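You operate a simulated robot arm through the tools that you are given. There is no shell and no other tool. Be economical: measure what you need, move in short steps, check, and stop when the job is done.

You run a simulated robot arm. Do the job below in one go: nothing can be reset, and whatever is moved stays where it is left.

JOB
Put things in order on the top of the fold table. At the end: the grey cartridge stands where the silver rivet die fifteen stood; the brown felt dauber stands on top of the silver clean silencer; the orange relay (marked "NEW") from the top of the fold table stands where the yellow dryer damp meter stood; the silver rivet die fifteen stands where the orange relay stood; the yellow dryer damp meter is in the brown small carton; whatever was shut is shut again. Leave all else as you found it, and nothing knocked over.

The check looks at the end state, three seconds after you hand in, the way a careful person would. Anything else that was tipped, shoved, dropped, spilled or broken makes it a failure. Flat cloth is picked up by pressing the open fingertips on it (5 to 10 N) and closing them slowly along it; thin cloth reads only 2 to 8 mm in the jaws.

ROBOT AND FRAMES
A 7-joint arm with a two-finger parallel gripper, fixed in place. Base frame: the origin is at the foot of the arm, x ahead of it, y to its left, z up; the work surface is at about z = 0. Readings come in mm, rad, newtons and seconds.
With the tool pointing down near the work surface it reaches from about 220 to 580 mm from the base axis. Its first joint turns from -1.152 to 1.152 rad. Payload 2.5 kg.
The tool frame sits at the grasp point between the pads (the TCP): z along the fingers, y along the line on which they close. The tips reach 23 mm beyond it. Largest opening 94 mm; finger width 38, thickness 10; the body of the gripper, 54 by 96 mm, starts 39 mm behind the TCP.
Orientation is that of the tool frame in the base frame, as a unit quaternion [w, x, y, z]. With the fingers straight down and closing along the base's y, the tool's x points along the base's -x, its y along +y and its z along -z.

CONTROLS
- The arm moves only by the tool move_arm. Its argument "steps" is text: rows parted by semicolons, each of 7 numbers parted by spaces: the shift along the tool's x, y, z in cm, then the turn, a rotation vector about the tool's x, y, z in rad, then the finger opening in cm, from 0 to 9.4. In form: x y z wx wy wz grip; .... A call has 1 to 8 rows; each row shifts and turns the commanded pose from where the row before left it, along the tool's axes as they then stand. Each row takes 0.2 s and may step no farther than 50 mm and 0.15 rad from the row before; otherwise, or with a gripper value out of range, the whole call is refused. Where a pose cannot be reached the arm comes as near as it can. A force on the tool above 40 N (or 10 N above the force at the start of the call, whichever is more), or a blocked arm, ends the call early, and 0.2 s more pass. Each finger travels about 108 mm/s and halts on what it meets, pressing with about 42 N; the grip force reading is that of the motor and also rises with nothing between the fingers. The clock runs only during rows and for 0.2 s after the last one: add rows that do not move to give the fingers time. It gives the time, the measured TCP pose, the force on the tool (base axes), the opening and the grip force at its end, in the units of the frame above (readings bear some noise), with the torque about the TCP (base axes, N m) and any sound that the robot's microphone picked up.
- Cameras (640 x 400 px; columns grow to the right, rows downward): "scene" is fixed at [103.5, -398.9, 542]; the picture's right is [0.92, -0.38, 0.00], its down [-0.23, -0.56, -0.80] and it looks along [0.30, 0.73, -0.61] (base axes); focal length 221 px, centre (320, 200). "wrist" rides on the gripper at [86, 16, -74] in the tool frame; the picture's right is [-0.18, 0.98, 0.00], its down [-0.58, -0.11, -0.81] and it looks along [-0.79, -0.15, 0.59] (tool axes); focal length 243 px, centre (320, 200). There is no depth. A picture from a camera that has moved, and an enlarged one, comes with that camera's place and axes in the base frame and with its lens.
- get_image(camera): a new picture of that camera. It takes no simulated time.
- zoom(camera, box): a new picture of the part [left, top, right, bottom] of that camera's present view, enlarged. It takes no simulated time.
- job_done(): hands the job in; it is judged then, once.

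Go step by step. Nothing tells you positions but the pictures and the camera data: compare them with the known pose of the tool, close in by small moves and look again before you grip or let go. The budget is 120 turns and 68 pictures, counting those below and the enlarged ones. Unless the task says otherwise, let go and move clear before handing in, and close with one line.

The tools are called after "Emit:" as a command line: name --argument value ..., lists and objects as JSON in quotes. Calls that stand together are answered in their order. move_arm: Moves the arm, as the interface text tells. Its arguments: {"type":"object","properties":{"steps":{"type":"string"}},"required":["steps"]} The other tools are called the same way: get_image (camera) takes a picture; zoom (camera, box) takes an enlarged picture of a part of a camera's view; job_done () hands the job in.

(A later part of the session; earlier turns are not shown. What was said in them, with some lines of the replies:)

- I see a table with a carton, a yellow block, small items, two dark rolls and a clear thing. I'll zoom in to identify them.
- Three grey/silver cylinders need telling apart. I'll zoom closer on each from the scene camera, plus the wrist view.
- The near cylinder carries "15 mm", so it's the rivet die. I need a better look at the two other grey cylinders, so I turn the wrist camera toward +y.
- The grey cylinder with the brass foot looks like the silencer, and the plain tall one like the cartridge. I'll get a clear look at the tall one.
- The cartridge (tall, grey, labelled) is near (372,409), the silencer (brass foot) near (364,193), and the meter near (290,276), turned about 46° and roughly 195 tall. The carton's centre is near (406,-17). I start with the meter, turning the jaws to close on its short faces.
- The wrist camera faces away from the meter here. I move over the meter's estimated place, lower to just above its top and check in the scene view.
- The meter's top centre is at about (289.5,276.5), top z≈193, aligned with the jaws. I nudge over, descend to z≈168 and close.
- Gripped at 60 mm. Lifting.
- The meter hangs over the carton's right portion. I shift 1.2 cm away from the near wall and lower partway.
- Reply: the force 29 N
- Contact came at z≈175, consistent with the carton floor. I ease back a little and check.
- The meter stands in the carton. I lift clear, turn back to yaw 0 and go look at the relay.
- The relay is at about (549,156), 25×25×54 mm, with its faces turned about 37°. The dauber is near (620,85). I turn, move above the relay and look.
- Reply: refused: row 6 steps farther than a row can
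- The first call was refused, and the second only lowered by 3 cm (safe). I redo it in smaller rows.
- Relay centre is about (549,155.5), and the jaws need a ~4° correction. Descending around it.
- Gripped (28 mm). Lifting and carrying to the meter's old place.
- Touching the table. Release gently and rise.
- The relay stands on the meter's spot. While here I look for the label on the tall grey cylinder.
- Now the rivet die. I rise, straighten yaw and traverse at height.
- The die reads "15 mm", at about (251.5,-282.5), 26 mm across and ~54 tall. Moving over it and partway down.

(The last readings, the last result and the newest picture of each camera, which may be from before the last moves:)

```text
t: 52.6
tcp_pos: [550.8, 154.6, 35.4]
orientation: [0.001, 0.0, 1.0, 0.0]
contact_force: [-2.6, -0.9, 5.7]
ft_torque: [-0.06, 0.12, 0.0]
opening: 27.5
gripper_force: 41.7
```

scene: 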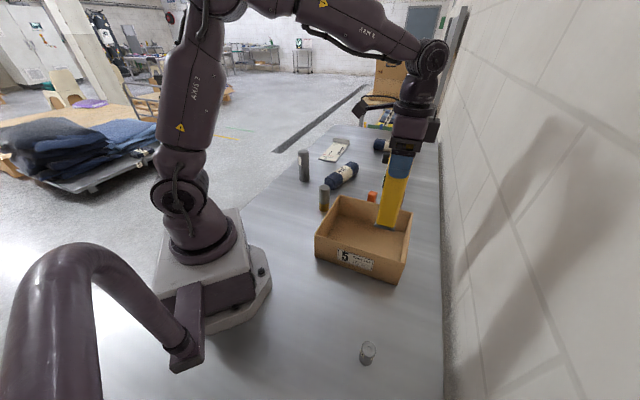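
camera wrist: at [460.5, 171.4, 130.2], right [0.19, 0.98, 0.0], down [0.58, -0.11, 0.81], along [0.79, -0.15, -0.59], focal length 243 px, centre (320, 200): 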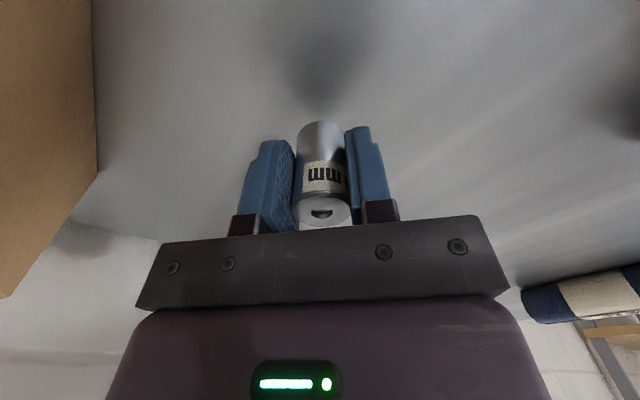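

Light contact. Release and rise.

Emit:
move_arm --steps "0 0 0 0 0 0 3.2; 0 0 0 0 0 0 6; 0 0 0 0 0 0 7; 0 0 -3 0 0 0 7.0; 0 0 -4.5 0 0 0 7.0; 0 0 -4.5 0 0 0 7.0; 0 0 -4.5 0 0 0 7; 0 0 -4.5 0 0 0 7"

Emit:
get_image --camera "scene"

```text
t: 54.4
tcp_pos: [551.2, 150.8, 244.7]
orientation: [-0.001, 0.001, 1.0, 0.0]
contact_force: [0.8, -0.8, -0.6]
ft_torque: [-0.01, -0.02, -0.01]
opening: 69.9
gripper_force: 0.1
```

```text
29 pictures are left
```

scene: 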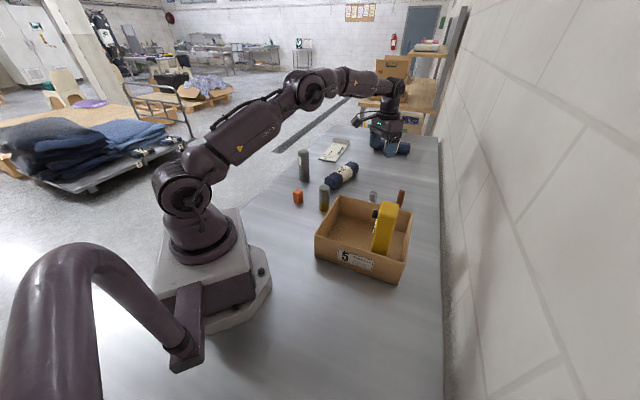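

The die stands at the relay's spot. Next the cartridge, around (365,416) and ~145 tall. I move near for a look.

Emit:
move_arm --steps "3.16 3.28 0 0 0 0 8.5; 3.16 3.28 0 0 0 0 8.5; 3.16 3.28 0 0 0 0 8.5; 3.16 3.28 0 0 0 0 8.5; 3.16 3.28 0 0 0 0 8.5; 3.16 3.28 0 0 0 0 8.5; 3.16 3.28 0 0 0 0 8.5; 0 0 0 0 0 0 8.5"

Emit:
get_image --camera "wrist"

```text
t: 56.2
tcp_pos: [324.2, 383.7, 247.6]
orientation: [0.0, 0.002, 1.0, 0.0]
contact_force: [0.6, -0.1, -0.3]
ft_torque: [0.01, -0.01, -0.03]
opening: 85.2
gripper_force: 0.0
```

```text
28 pictures are left
camera wrist: at [238.5, 399.5, 322.5], right [0.19, 0.98, 0.0], down [0.58, -0.11, 0.81], along [0.79, -0.15, -0.59], focal length 243 px, centre (320, 200)
```

wrist: 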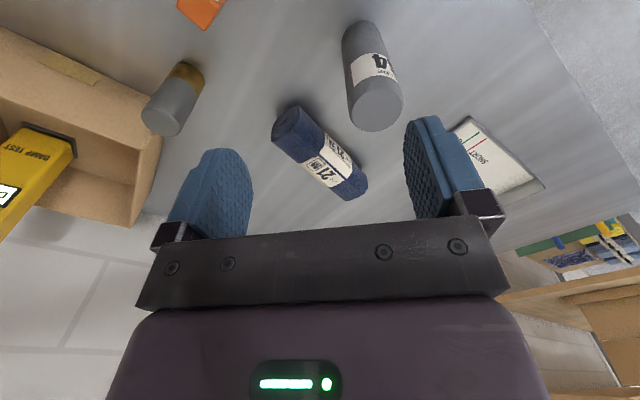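

Emit:
zoom --camera "wrist" --box '[320, 10, 430, 140]'

```text
3.08 times, centred on (375, 75) of wrist
camera zoom: at [238.5, 399.5, 322.5], right [0.19, 0.98, 0.0], down [0.58, -0.11, 0.81], along [0.79, -0.15, -0.59], focal length 746 px, centre (151, 585)
```

zoom: 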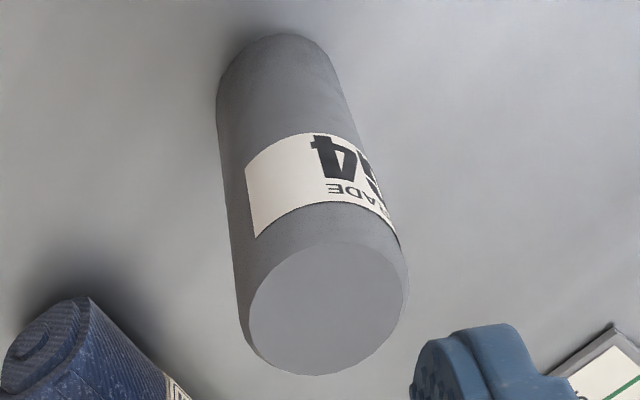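

The label reads GRADE …4, so this is the filter cartridge, at about (362.6,423.5), 44 mm across and 144 tall. Moving above it.

Emit:
move_arm --steps "-1.92 1.99 0 0 0 0 8.5; -1.92 1.99 0 0 0 0 8.5; 0 0 4 0 0 0 8.5; 0 0 3 0 0 0 8.5; 0 0 0 0 0 0 8.5"

Emit:
get_image --camera "wrist"

```text
t: 57.4
tcp_pos: [364.9, 422.7, 173.5]
orientation: [0.001, 0.001, 1.0, -0.001]
contact_force: [-0.5, 0.1, -0.3]
ft_torque: [0.01, -0.01, 0.0]
opening: 85.3
gripper_force: 0.1
```

```text
26 pictures are left
camera wrist: at [279.0, 439.6, 246.9], right [0.18, 0.98, 0.0], down [0.58, -0.11, 0.81], along [0.79, -0.15, -0.59], focal length 243 px, centre (320, 200)
```

wrist: 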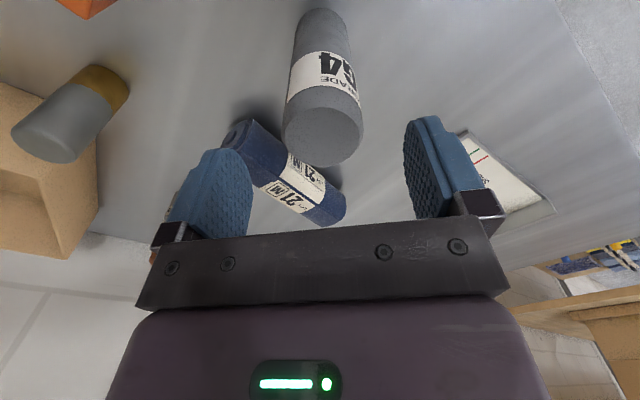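

Emit:
move_arm --steps "0.25 0.15 0 0 0 0 8.5; 0 0 3.5 0 0 0 8.5; 0 0 2.6 0 0 0 8.5; 0 0 0 0 0 0 8.5; 0 0 0 0 0 0 6.4; 0 0 0 0 0 0 5.2"

Emit:
get_image --camera "wrist"

```text
t: 58.8
tcp_pos: [363.7, 427.8, 114.4]
orientation: [0.0, 0.001, 1.0, 0.0]
contact_force: [0.5, 0.1, -0.6]
ft_torque: [-0.01, 0.0, -0.01]
opening: 52.4
gripper_force: 0.3
```

```text
25 pictures are left
camera wrist: at [278.1, 443.8, 187.6], right [0.19, 0.98, 0.0], down [0.58, -0.11, 0.81], along [0.79, -0.15, -0.59], focal length 243 px, centre (320, 200)
```

wrist: 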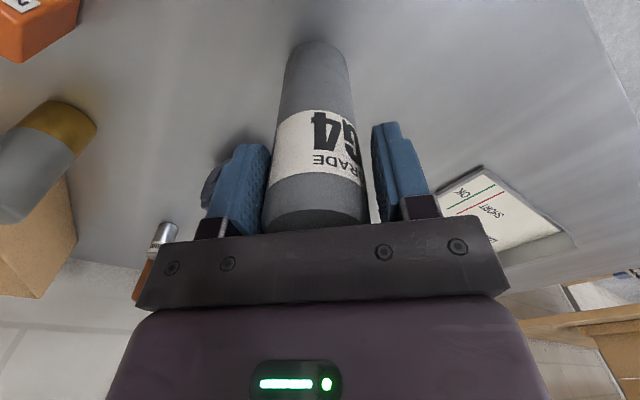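

Emit:
move_arm --steps "0 -0.25 0 0 0 0 5.2; 0 0 0 0 0 0 4.7; 0 0 0 0 0 0 4.0; 0 0 0 0 0 0 3.5; 0 0 0 0 0 0 3.5"

```text
t: 60.0
tcp_pos: [364.1, 424.9, 114.7]
orientation: [0.0, 0.001, 1.0, 0.001]
contact_force: [1.2, 0.5, 0.3]
ft_torque: [-0.01, 0.02, 0.0]
opening: 46.3
gripper_force: 41.8
```

Emit:
move_arm --steps "0 0 -2 0 0 0 3.5; 0 0 -4 0 0 0 3.5; 0 0 -4 0 0 0 3.5; 0 0 -4 0 0 0 3.5; 0 0 -4 0 0 0 3.5; 1.28 -4.5 0 0 0 0 3.5; 1.28 -4.5 0 0 0 0 3.5; 1.28 -4.5 0 0 0 0 3.5"

Emit:
move_arm --steps "1.28 -4.5 0 0 0 0 3.5; 1.28 -4.5 0 0 0 0 3.5; 0 -4.5 0 0 0 0 3.5; 0 -4.5 0 0 0 0 3.5; 0 -4.5 0 0 0 0 3.5; 0 -4.5 0 0 0 0 3.5; 0.7 -4.5 0 0 0 0 3.5; 0.7 -4.5 0 0 0 0 3.5"

Emit:
move_arm --steps "0.7 -4.5 0 0 0 0 3.5; 0.7 -4.5 0 0 0 0 3.5; 0.7 -4.5 0 0 0 0 3.5; 0.7 -4.5 0 0 0 0 3.5; 0.5 -2.5 0 0 0 0 3.5; 0 0 0 0 0 0 3.5"

```text
t: 61.8
tcp_pos: [323.6, 290.1, 295.6]
orientation: [0.0, 0.0, 1.0, 0.001]
contact_force: [0.4, -0.7, -2.7]
ft_torque: [0.0, 0.02, 0.0]
opening: 46.5
gripper_force: 41.5
```

```text
t: 63.6
tcp_pos: [287.0, -71.7, 295.3]
orientation: [0.0, 0.0, 1.0, 0.0]
contact_force: [0.4, 0.3, -1.9]
ft_torque: [-0.04, 0.0, 0.01]
opening: 46.3
gripper_force: 42.6
```

```text
t: 65.0
tcp_pos: [252.7, -278.1, 295.9]
orientation: [0.0, 0.001, 1.0, 0.0]
contact_force: [0.3, 0.2, -2.8]
ft_torque: [-0.04, -0.02, 0.0]
opening: 46.6
gripper_force: 42.3
```

Emit:
move_arm --steps "0 -0.5 4 0 0 0 3.5; 0 0 4 0 0 0 3.5; 0 0 4 0 0 0 3.5; 0 0 4 0 0 0 3.5; 0 0 0 0 0 0 3.5; 0 0 0 0 0 0 3.5"

Emit:
get_image --camera "wrist"

```text
t: 66.4
tcp_pos: [252.9, -281.2, 137.2]
orientation: [0.001, 0.001, 1.0, 0.0]
contact_force: [0.1, -0.1, -1.2]
ft_torque: [-0.02, 0.05, -0.01]
opening: 46.5
gripper_force: 41.7
```

```text
24 pictures are left
camera wrist: at [166.3, -264.7, 210.5], right [0.19, 0.98, 0.0], down [0.58, -0.11, 0.81], along [0.79, -0.15, -0.59], focal length 243 px, centre (320, 200)
```

wrist: 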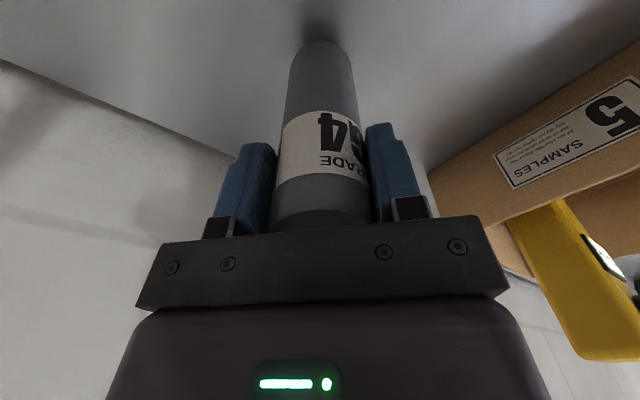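

Emit:
move_arm --steps "0 -0.2 1.5 0 0 0 3.5; 0 0 0.4 0 0 0 3.5; 0 0 0.1 0 0 0 3.5; 0 0 0.1 0 0 0 3.5; 0 0 0 0 0 0 3.5; 0 0 0 0 0 0 3.5"

```text
t: 67.8
tcp_pos: [254.0, -281.9, 114.2]
orientation: [0.001, 0.0, 1.0, 0.0]
contact_force: [-2.7, 3.0, 10.1]
ft_torque: [0.31, 0.01, 0.07]
opening: 46.4
gripper_force: 42.0
```

Contact made and the position is right. Back off 0.5 mm, release and rise.

Emit:
move_arm --steps "0 0 -0.06 0 0 0 3.5; 0 0 0 0 0 0 5.0; 0 0 0 0 0 0 6.5; 0 0 0 0 0 0 8.5; 0 0 0 0 0 0 8.5; 0 0 -3 0 0 0 8.5; 0 0 -4.5 0 0 0 8.5; 0 0 -4.5 0 0 0 8.5"

Emit:
get_image --camera "scene"

```text
t: 69.6
tcp_pos: [249.1, -283.9, 232.7]
orientation: [0.001, 0.001, 1.0, -0.001]
contact_force: [-0.2, 0.6, 0.7]
ft_torque: [0.01, 0.04, -0.03]
opening: 85.2
gripper_force: 0.1
```

```text
23 pictures are left
```

scene: 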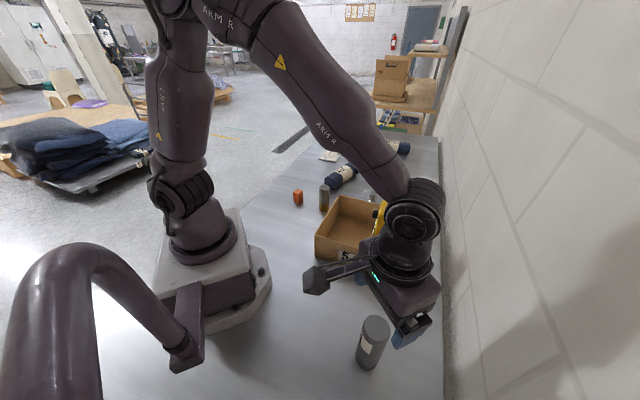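

The cartridge stands at the die's old place. Last is the dauber, at about (620,85), beyond the vertical reach, so the tool must tilt outward. First I traverse and look.

Emit:
move_arm --steps "0 0 -4.5 0 0 0 6; 0 0 -4.5 0 0 0 6; -2.9 3.44 0 0 0 0 6; -2.9 3.44 0 0 0 0 6; -2.9 3.44 0 0 0 0 6; -2.9 3.44 0 0 0 0 6; -2.9 3.44 0 0 0 0 6; -2.9 3.44 0 0 0 0 6"

Emit:
move_arm --steps "-2.9 3.44 0 0 0 0 6; -2.9 3.44 0 0 0 0 6; -2.9 3.44 0 0 0 0 6; -2.9 3.44 0 0 0 0 6; 0 0 4.5 0 0 0 6; 0 0 4.5 0 0 0 6; 0 0 0 0 0 0 6"

Emit:
get_image --camera "wrist"

```text
t: 71.4
tcp_pos: [427.0, -75.2, 326.0]
orientation: [0.0, 0.001, 1.0, 0.0]
contact_force: [-0.1, -0.4, 0.1]
ft_torque: [0.03, 0.0, 0.02]
opening: 60.0
gripper_force: 0.1
```

```text
t: 73.0
tcp_pos: [543.5, 59.6, 234.4]
orientation: [0.0, 0.001, 1.0, 0.0]
contact_force: [-0.1, -0.5, -0.6]
ft_torque: [0.0, -0.02, 0.02]
opening: 60.0
gripper_force: 0.1
```

```text
22 pictures are left
camera wrist: at [456.9, 76.1, 308.6], right [0.19, 0.98, 0.0], down [0.58, -0.11, 0.81], along [0.79, -0.15, -0.59], focal length 243 px, centre (320, 200)
```

wrist: 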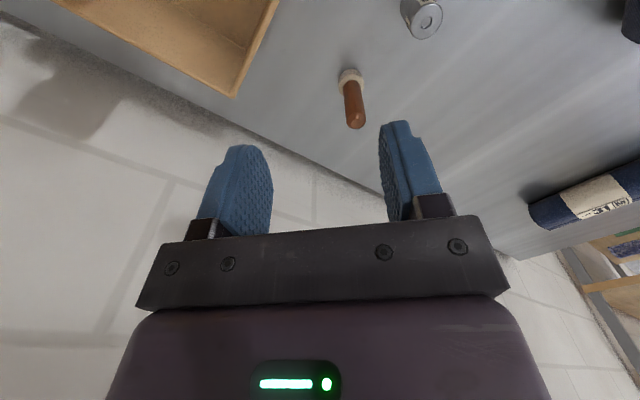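

Emit:
zoom --camera "wrist" --box '[310, 50, 400, 140]'

```text
4.44 times, centred on (355, 95) of wrist
camera zoom: at [456.9, 76.1, 308.6], right [0.19, 0.98, 0.0], down [0.58, -0.11, 0.81], along [0.79, -0.15, -0.59], focal length 1078 px, centre (164, 667)
```

zoom: 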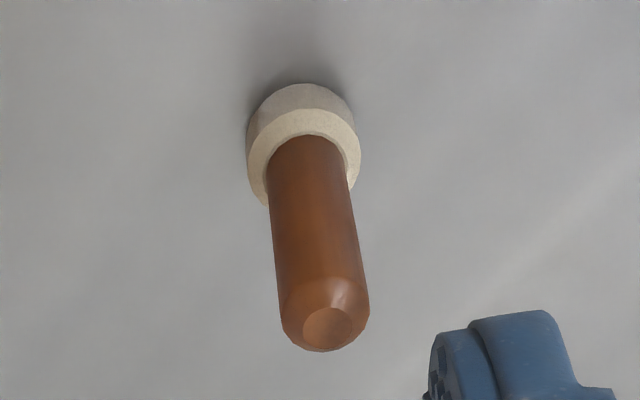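

Dauber at (621,85), ~88 tall, handle ~21 mm. I tilt the tool 0.42 rad outward and approach above it.

Emit:
move_arm --steps "0 0 0 0 -0.14 0 5; 0 0 0 0 -0.14 0 5; 0 0 0 0 -0.14 0 5; -1.34 0.83 3.3 0 0 0 5; -1.34 0.83 3.3 0 0 0 5; -1.34 0.84 3.3 0 0 0 5; 0 0 0 0 0 0 5"

Emit:
get_image --camera "wrist"

```text
t: 74.6
tcp_pos: [619.2, 86.9, 157.4]
orientation: [0.208, 0.002, 0.978, 0.0]
contact_force: [0.4, -1.0, 1.0]
ft_torque: [-0.02, -0.01, 0.01]
opening: 49.8
gripper_force: 0.0
```

```text
20 pictures are left
camera wrist: at [510.2, 103.4, 190.8], right [0.17, 0.98, 0.07], down [0.2, -0.11, 0.97], along [0.96, -0.15, -0.22], focal length 243 px, centre (320, 200)
```

wrist: 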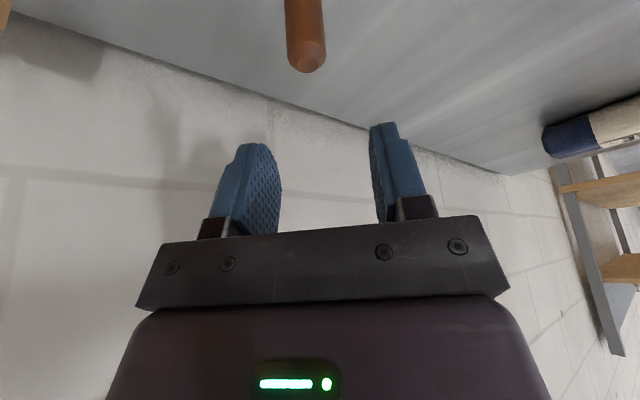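

Emit:
move_arm --steps "1.83 -0.12 4.38 0 0 0 5; 1.84 -0.12 4.39 0 0 0 5; 0 0 0 0 0 0 5; 0 0 0 0 0 0 5"

Emit:
get_image --camera "wrist"

Emit:
zoom --camera "scene" --box '[330, 110, 450, 230]'

```text
t: 75.6
tcp_pos: [621.9, 81.4, 65.4]
orientation: [0.208, 0.001, 0.978, -0.001]
contact_force: [-0.5, -0.7, 0.8]
ft_torque: [0.01, 0.0, -0.01]
opening: 50.3
gripper_force: 0.1
```

```text
19 pictures are left
camera wrist: at [512.4, 98.0, 96.5], right [0.17, 0.98, 0.07], down [0.2, -0.11, 0.97], along [0.96, -0.15, -0.22], focal length 243 px, centre (320, 200)
```

wrist: 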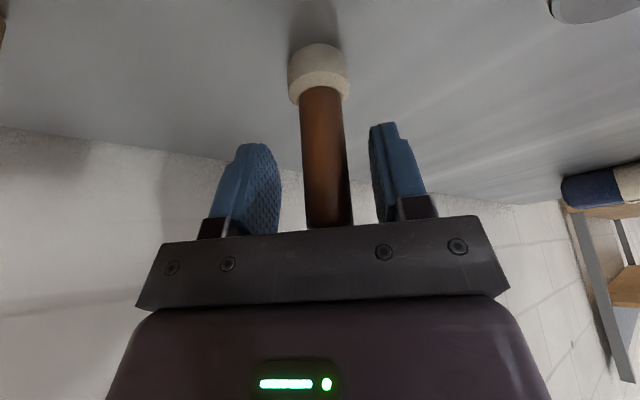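

```text
3.33 times, centred on (390, 170) of scene
camera zoom: at [103.5, -398.9, 542.0], right [0.92, -0.38, 0.0], down [-0.23, -0.56, -0.8], along [0.3, 0.73, -0.61], focal length 736 px, centre (87, 300)
```

zoom: 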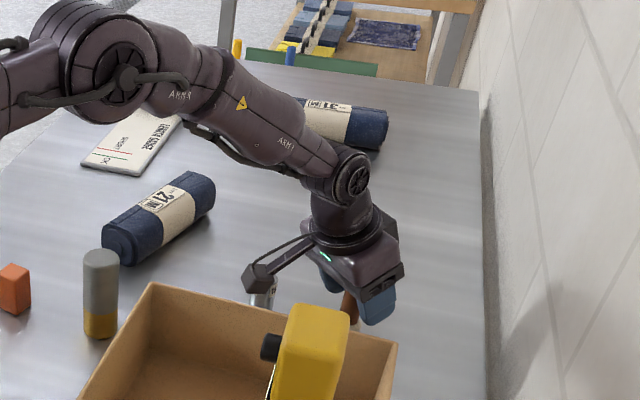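

Well centred, with the handle ~2.5 mm to +y. Nudge and close.

Emit:
move_arm --steps "0 0.25 0 0 0 0 5; 0 0 0 0 0 0 3.0; 0 0 0 0 0 0 2.2; 0 0 0 0 0 0 1.2; 0 0 0 0 0 0 1.0; 0 0 0 0 0 0 1.0"

Emit:
get_image --camera "wrist"

```text
t: 77.0
tcp_pos: [622.0, 84.8, 65.0]
orientation: [0.209, 0.001, 0.978, 0.0]
contact_force: [-0.3, 0.5, 0.1]
ft_torque: [-0.01, 0.0, 0.01]
opening: 20.7
gripper_force: 42.4
```

```text
17 pictures are left
camera wrist: at [512.8, 101.1, 96.4], right [0.17, 0.98, 0.07], down [0.2, -0.11, 0.97], along [0.96, -0.15, -0.22], focal length 243 px, centre (320, 200)
```

wrist: 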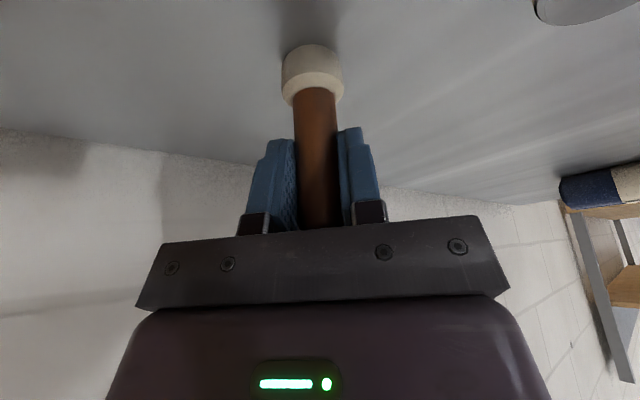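

Gripped at 20.7 mm, TCP z 65 with the dauber's foot at table level. Lifting and carrying to the silencer at about (367,193).

Emit:
move_arm --steps "-0.41 0 -0.91 0 0 0 1; -1.53 0 -3.43 0 0 0 1; -1.94 0 -4.34 0 0 0 1; -1.94 0 -4.34 0 0 0 1; -1.94 0 -4.34 0 0 0 1; 0 0 0 0 0 0 1"

Emit:
move_arm --steps "3.88 1.8 -1.73 0 0 0 1; 3.88 1.8 -1.73 0 0 0 1; 3.88 1.8 -1.73 0 0 0 1; 3.88 1.8 -1.73 0 0 0 1; 3.88 1.8 -1.73 0 0 0 1; 3.88 1.8 -1.73 0 0 0 1; 0 0 0 0 0 0 1"

Emit:
get_image --camera "wrist"

Emit:
zoom --camera "scene" --box '[270, 110, 390, 230]'

```text
t: 78.4
tcp_pos: [620.1, 85.8, 256.3]
orientation: [0.208, 0.001, 0.978, 0.0]
contact_force: [-0.1, 0.4, -0.2]
ft_torque: [0.01, -0.03, 0.03]
opening: 20.8
gripper_force: 41.4
```

```text
t: 80.0
tcp_pos: [366.2, 197.5, 255.7]
orientation: [0.209, 0.0, 0.978, 0.0]
contact_force: [1.0, 0.6, -0.5]
ft_torque: [0.0, -0.01, 0.03]
opening: 20.6
gripper_force: 42.3
```

```text
16 pictures are left
camera wrist: at [257.6, 213.4, 287.4], right [0.17, 0.98, 0.08], down [0.2, -0.11, 0.97], along [0.96, -0.15, -0.22], focal length 243 px, centre (320, 200)
```

wrist: 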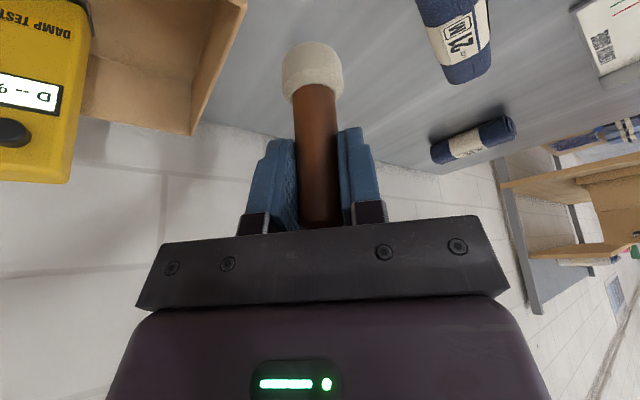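

```text
3.33 times, centred on (330, 170) of scene
camera zoom: at [103.5, -398.9, 542.0], right [0.92, -0.38, 0.0], down [-0.23, -0.56, -0.8], along [0.3, 0.73, -0.61], focal length 736 px, centre (287, 300)
```

zoom: 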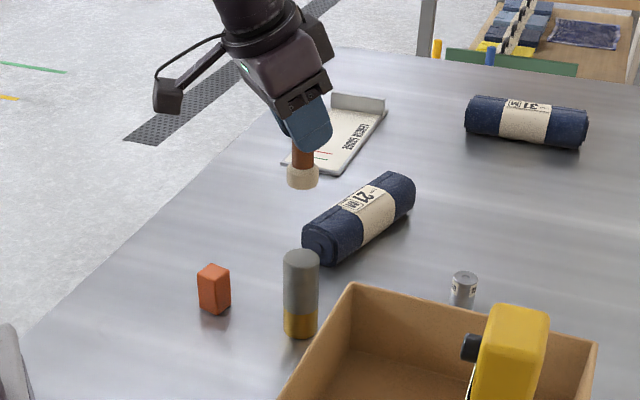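

Emit:
move_arm --steps "1.2 -0.2 2.74 0 0 0 1; 1.2 -0.1 2.74 0 0 0 1; 0 0 0 0 0 0 1; 0 0 0 0 0 0 1"

Emit:
zoom --camera "wrist" --box '[250, 0, 390, 110]'

Emit:
zoom --camera "scene" --box '[290, 140, 360, 220]'

```text
t: 81.0
tcp_pos: [366.3, 190.7, 194.2]
orientation: [0.209, 0.0, 0.978, 0.0]
contact_force: [0.7, -0.1, -1.2]
ft_torque: [-0.04, -0.02, -0.02]
opening: 20.6
gripper_force: 41.5
```

```text
3.64 times, centred on (320, 55) of wrist
camera zoom: at [258.3, 206.5, 226.0], right [0.17, 0.98, 0.07], down [0.2, -0.11, 0.97], along [0.96, -0.15, -0.22], focal length 882 px, centre (320, 727)
```

zoom: 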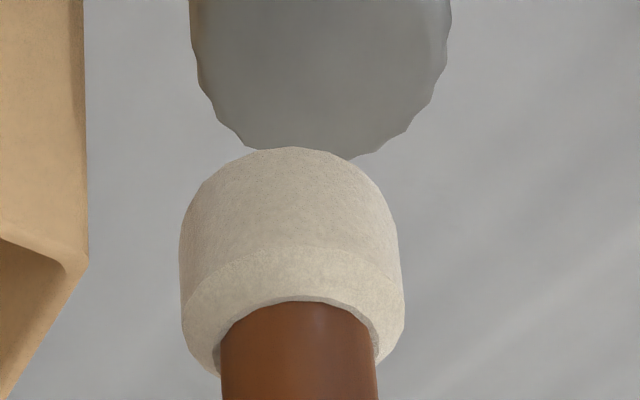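

```text
5.00 times, centred on (325, 180) of scene
camera zoom: at [103.5, -398.9, 542.0], right [0.92, -0.38, 0.0], down [-0.23, -0.56, -0.8], along [0.3, 0.73, -0.61], focal length 1105 px, centre (295, 300)
```

zoom: 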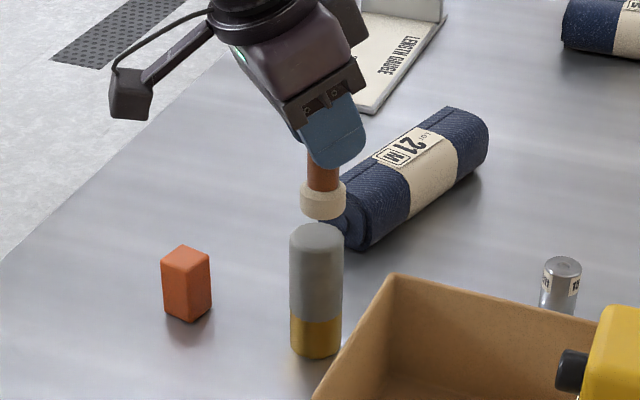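

The model and the dauber's foot agree, but the silencer's exact centre is uncertain by a few mm. I step back and aside to see its whole top.

Emit:
move_arm --steps "1.83 -1.75 -0.82 0 0 0 1; 1.83 -1.75 -0.82 0 0 0 1; 0 0 0 0 0 0 1; 0 0 0 0 0 0 1"

Emit:
zoom --camera "wrist" --box '[270, 0, 450, 120]'

```text
t: 82.0
tcp_pos: [325.4, 154.2, 197.4]
orientation: [0.209, 0.001, 0.978, 0.0]
contact_force: [-0.4, -0.2, -0.6]
ft_torque: [-0.02, -0.01, 0.02]
opening: 20.6
gripper_force: 42.4
```

```text
3.33 times, centred on (360, 60) of wrist
camera zoom: at [216.0, 170.7, 229.2], right [0.17, 0.98, 0.08], down [0.2, -0.11, 0.97], along [0.96, -0.15, -0.22], focal length 809 px, centre (187, 667)
```

zoom: 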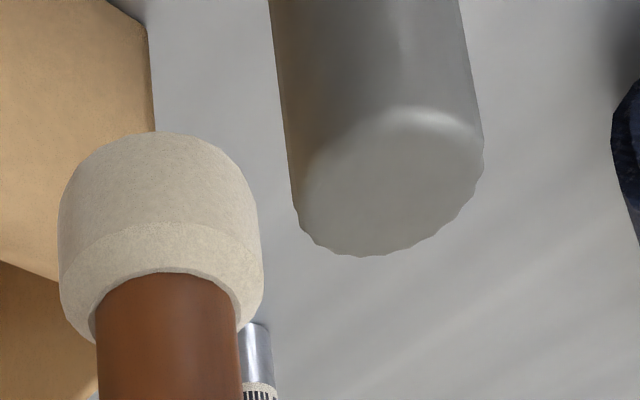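

From here the silencer's top centre is at about (365.7,197), z≈97.5. I move the dauber over it, about 2 cm above.

Emit:
move_arm --steps "-1.64 2.1 1.39 0 0 0 1; -1.64 2.1 1.39 0 0 0 1; 0 0 0 0 0 0 1; 0 0 0 0 0 0 1"

Emit:
zoom --camera "wrist" --box '[250, 0, 390, 110]'

Emit:
zoom --camera "scene" --box '[304, 160, 344, 220]'

```text
t: 83.0
tcp_pos: [368.1, 196.7, 184.8]
orientation: [0.209, 0.0, 0.978, 0.0]
contact_force: [0.4, 0.5, -0.6]
ft_torque: [0.02, -0.01, 0.03]
opening: 20.9
gripper_force: 41.4
```

```text
3.64 times, centred on (320, 55) of wrist
camera zoom: at [258.7, 212.9, 217.8], right [0.17, 0.98, 0.07], down [0.2, -0.11, 0.97], along [0.96, -0.15, -0.22], focal length 882 px, centre (320, 727)
```

zoom: 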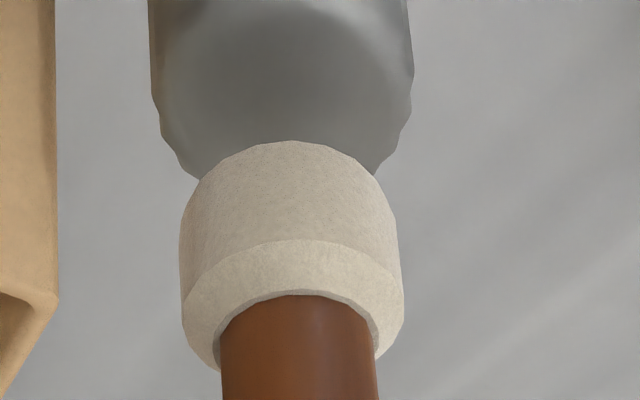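

```text
6.67 times, centred on (324, 190) of scene
camera zoom: at [103.5, -398.9, 542.0], right [0.92, -0.38, 0.0], down [-0.23, -0.56, -0.8], along [0.3, 0.73, -0.61], focal length 1473 px, centre (293, 267)
```

zoom: 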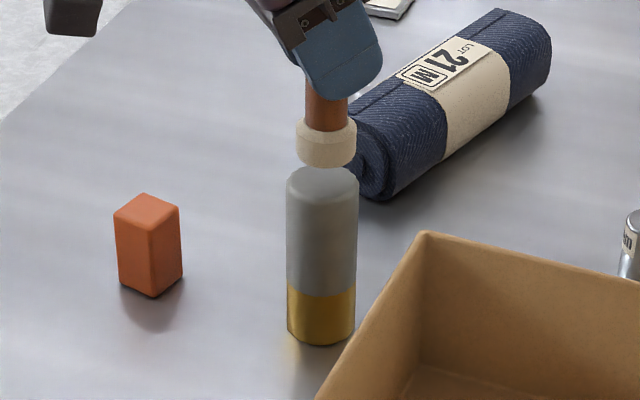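

Aligned in y, dauber ~1.5 mm too far in x. Correct and lower to just above contact.

Emit:
move_arm --steps "0.44 0 0.79 0 0 0 1; 0.43 0 0.79 0 0 0 1; 0.06 0 0.14 0 0 0 1; 0 0 0 0 0 0 1; 0 0 0 0 0 0 1"

Emit:
zoom --camera "scene" --box '[304, 160, 344, 220]'

```text
t: 84.2
tcp_pos: [370.4, 198.0, 165.8]
orientation: [0.21, 0.0, 0.978, 0.002]
contact_force: [-2.8, -4.6, 38.6]
ft_torque: [-0.36, 0.06, -0.02]
opening: 21.2
gripper_force: 42.5
```

```text
6.67 times, centred on (324, 190) of scene
camera zoom: at [103.3, -399.0, 542.0], right [0.92, -0.38, 0.0], down [-0.23, -0.56, -0.8], along [0.3, 0.73, -0.61], focal length 1473 px, centre (293, 267)
```

zoom: 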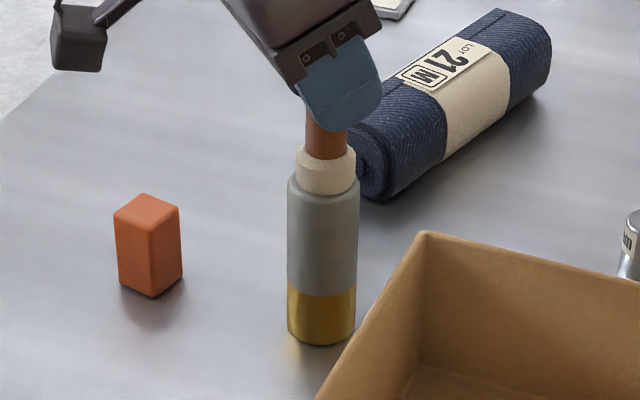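

Contact came a bit early and hard. Raise 4 mm, check, and recentre.

Emit:
move_arm --steps "-0.16 0 -0.36 0 0 0 1; 0 0 0 0 0 0 1; 0 0 0 0 0 0 1"

Emit:
zoom --camera "scene" --box '[312, 170, 342, 215]'

Emit:
zoom --camera "wrist" --box '[250, 0, 390, 110]'

```text
t: 85.0
tcp_pos: [367.6, 198.1, 167.6]
orientation: [0.207, 0.0, 0.978, -0.001]
contact_force: [2.8, -0.4, 6.9]
ft_torque: [-0.04, -0.23, 0.01]
opening: 21.0
gripper_force: 41.6
```

```text
8.89 times, centred on (327, 192) of scene
camera zoom: at [103.5, -398.9, 542.0], right [0.92, -0.38, 0.0], down [-0.23, -0.56, -0.8], along [0.3, 0.73, -0.61], focal length 1964 px, centre (258, 267)
```

zoom: 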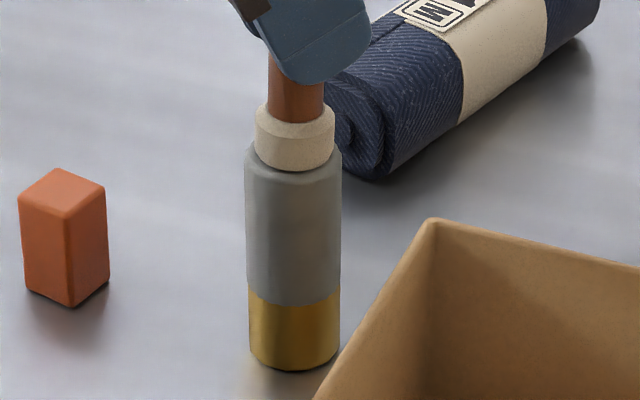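

```text
3.64 times, centred on (320, 55) of wrist
camera zoom: at [258.0, 214.6, 199.8], right [0.17, 0.98, 0.07], down [0.2, -0.11, 0.97], along [0.96, -0.15, -0.22], focal length 882 px, centre (320, 727)
```

zoom: 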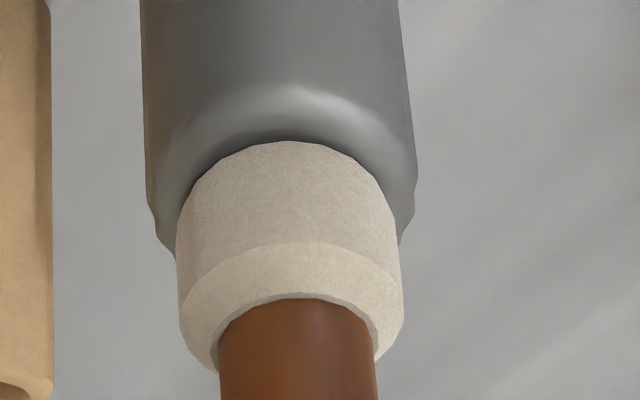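

Centred within about 1 mm and touching lightly. Ease 0.5 mm and open slowly.

Emit:
move_arm --steps "-0.02 0 -0.045 0 0 0 1; 0 0 0 0 0 0 1; 0 0 0 0 0 0 2.2; 0 0 0 0 0 0 2.8; 0 0 0 0 0 0 3.6; 0 0 0 0 0 0 4.6; 0 0 0 0 0 0 5"

Emit:
get_image --camera "wrist"

```text
t: 86.6
tcp_pos: [368.7, 196.9, 167.6]
orientation: [0.209, 0.001, 0.978, -0.001]
contact_force: [-0.5, -0.4, -0.4]
ft_torque: [0.01, 0.0, 0.0]
opening: 50.0
gripper_force: 0.2
```

```text
6 pictures are left
camera wrist: at [259.0, 214.1, 200.8], right [0.17, 0.98, 0.08], down [0.2, -0.11, 0.97], along [0.96, -0.15, -0.22], focal length 243 px, centre (320, 200)
```

wrist: 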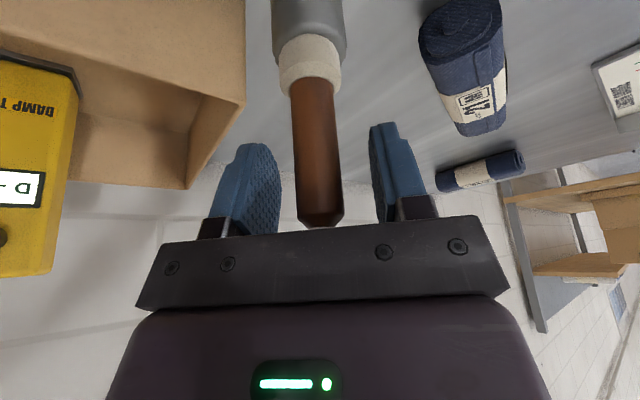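

It stands. Withdraw along the tool axis.

Emit:
move_arm --steps "0 0 -2 0 0 0 5; 0 0 -3 0 0 0 5; 0 0 -4.5 0 0 0 5; 0 0 -4.5 0 0 0 5; 0 0 -3 0 0 0 5; 0 0 0 0 0 0 5"

Emit:
get_image --camera "scene"

Emit:
zoom --camera "scene" --box '[270, 120, 430, 280]'

```text
t: 88.0
tcp_pos: [297.6, 196.3, 322.3]
orientation: [0.208, 0.002, 0.978, -0.001]
contact_force: [1.6, -0.1, 0.5]
ft_torque: [-0.02, 0.0, 0.02]
opening: 50.0
gripper_force: 0.1
```

```text
5 pictures are left
```

scene: 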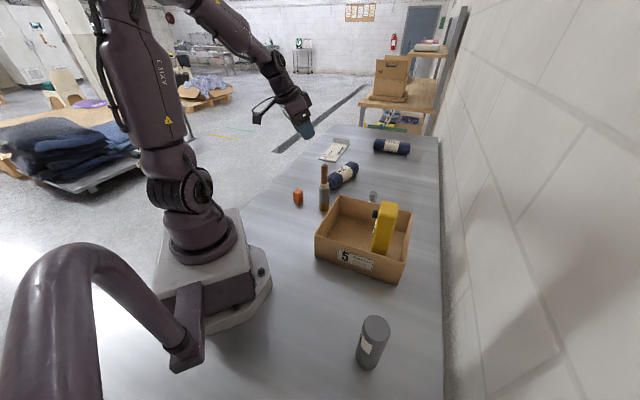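

```text
2.50 times, centred on (350, 200) of scene
camera zoom: at [103.5, -398.9, 542.0], right [0.92, -0.38, 0.0], down [-0.23, -0.56, -0.8], along [0.3, 0.73, -0.61], focal length 552 px, centre (245, 200)
```

zoom: 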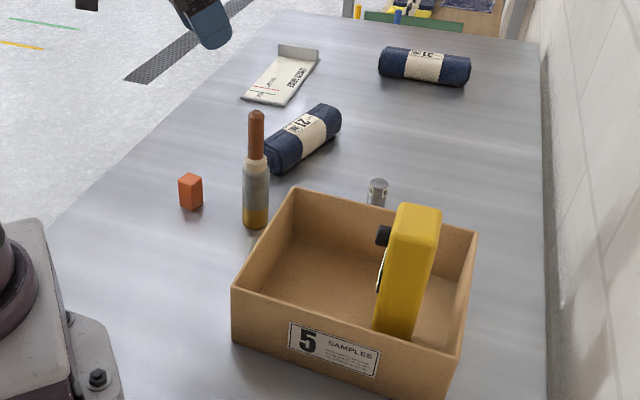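

Everything is in place and upright, the arm is clear, and I found nothing that had been shut. Handing in.

Emit:
job_done

```text
The job is handed in.
```

I've handed the job in: the cartridge, rivet die and relay are on their new spots, the meter is in the carton, and the dauber stands on the silencer; nothing was knocked over. Only the die ("15 mm"), relay ("NEW") and meter ("DAMP TEST") could be read; I picked out the cartridge, silencer and dauber by their looks.
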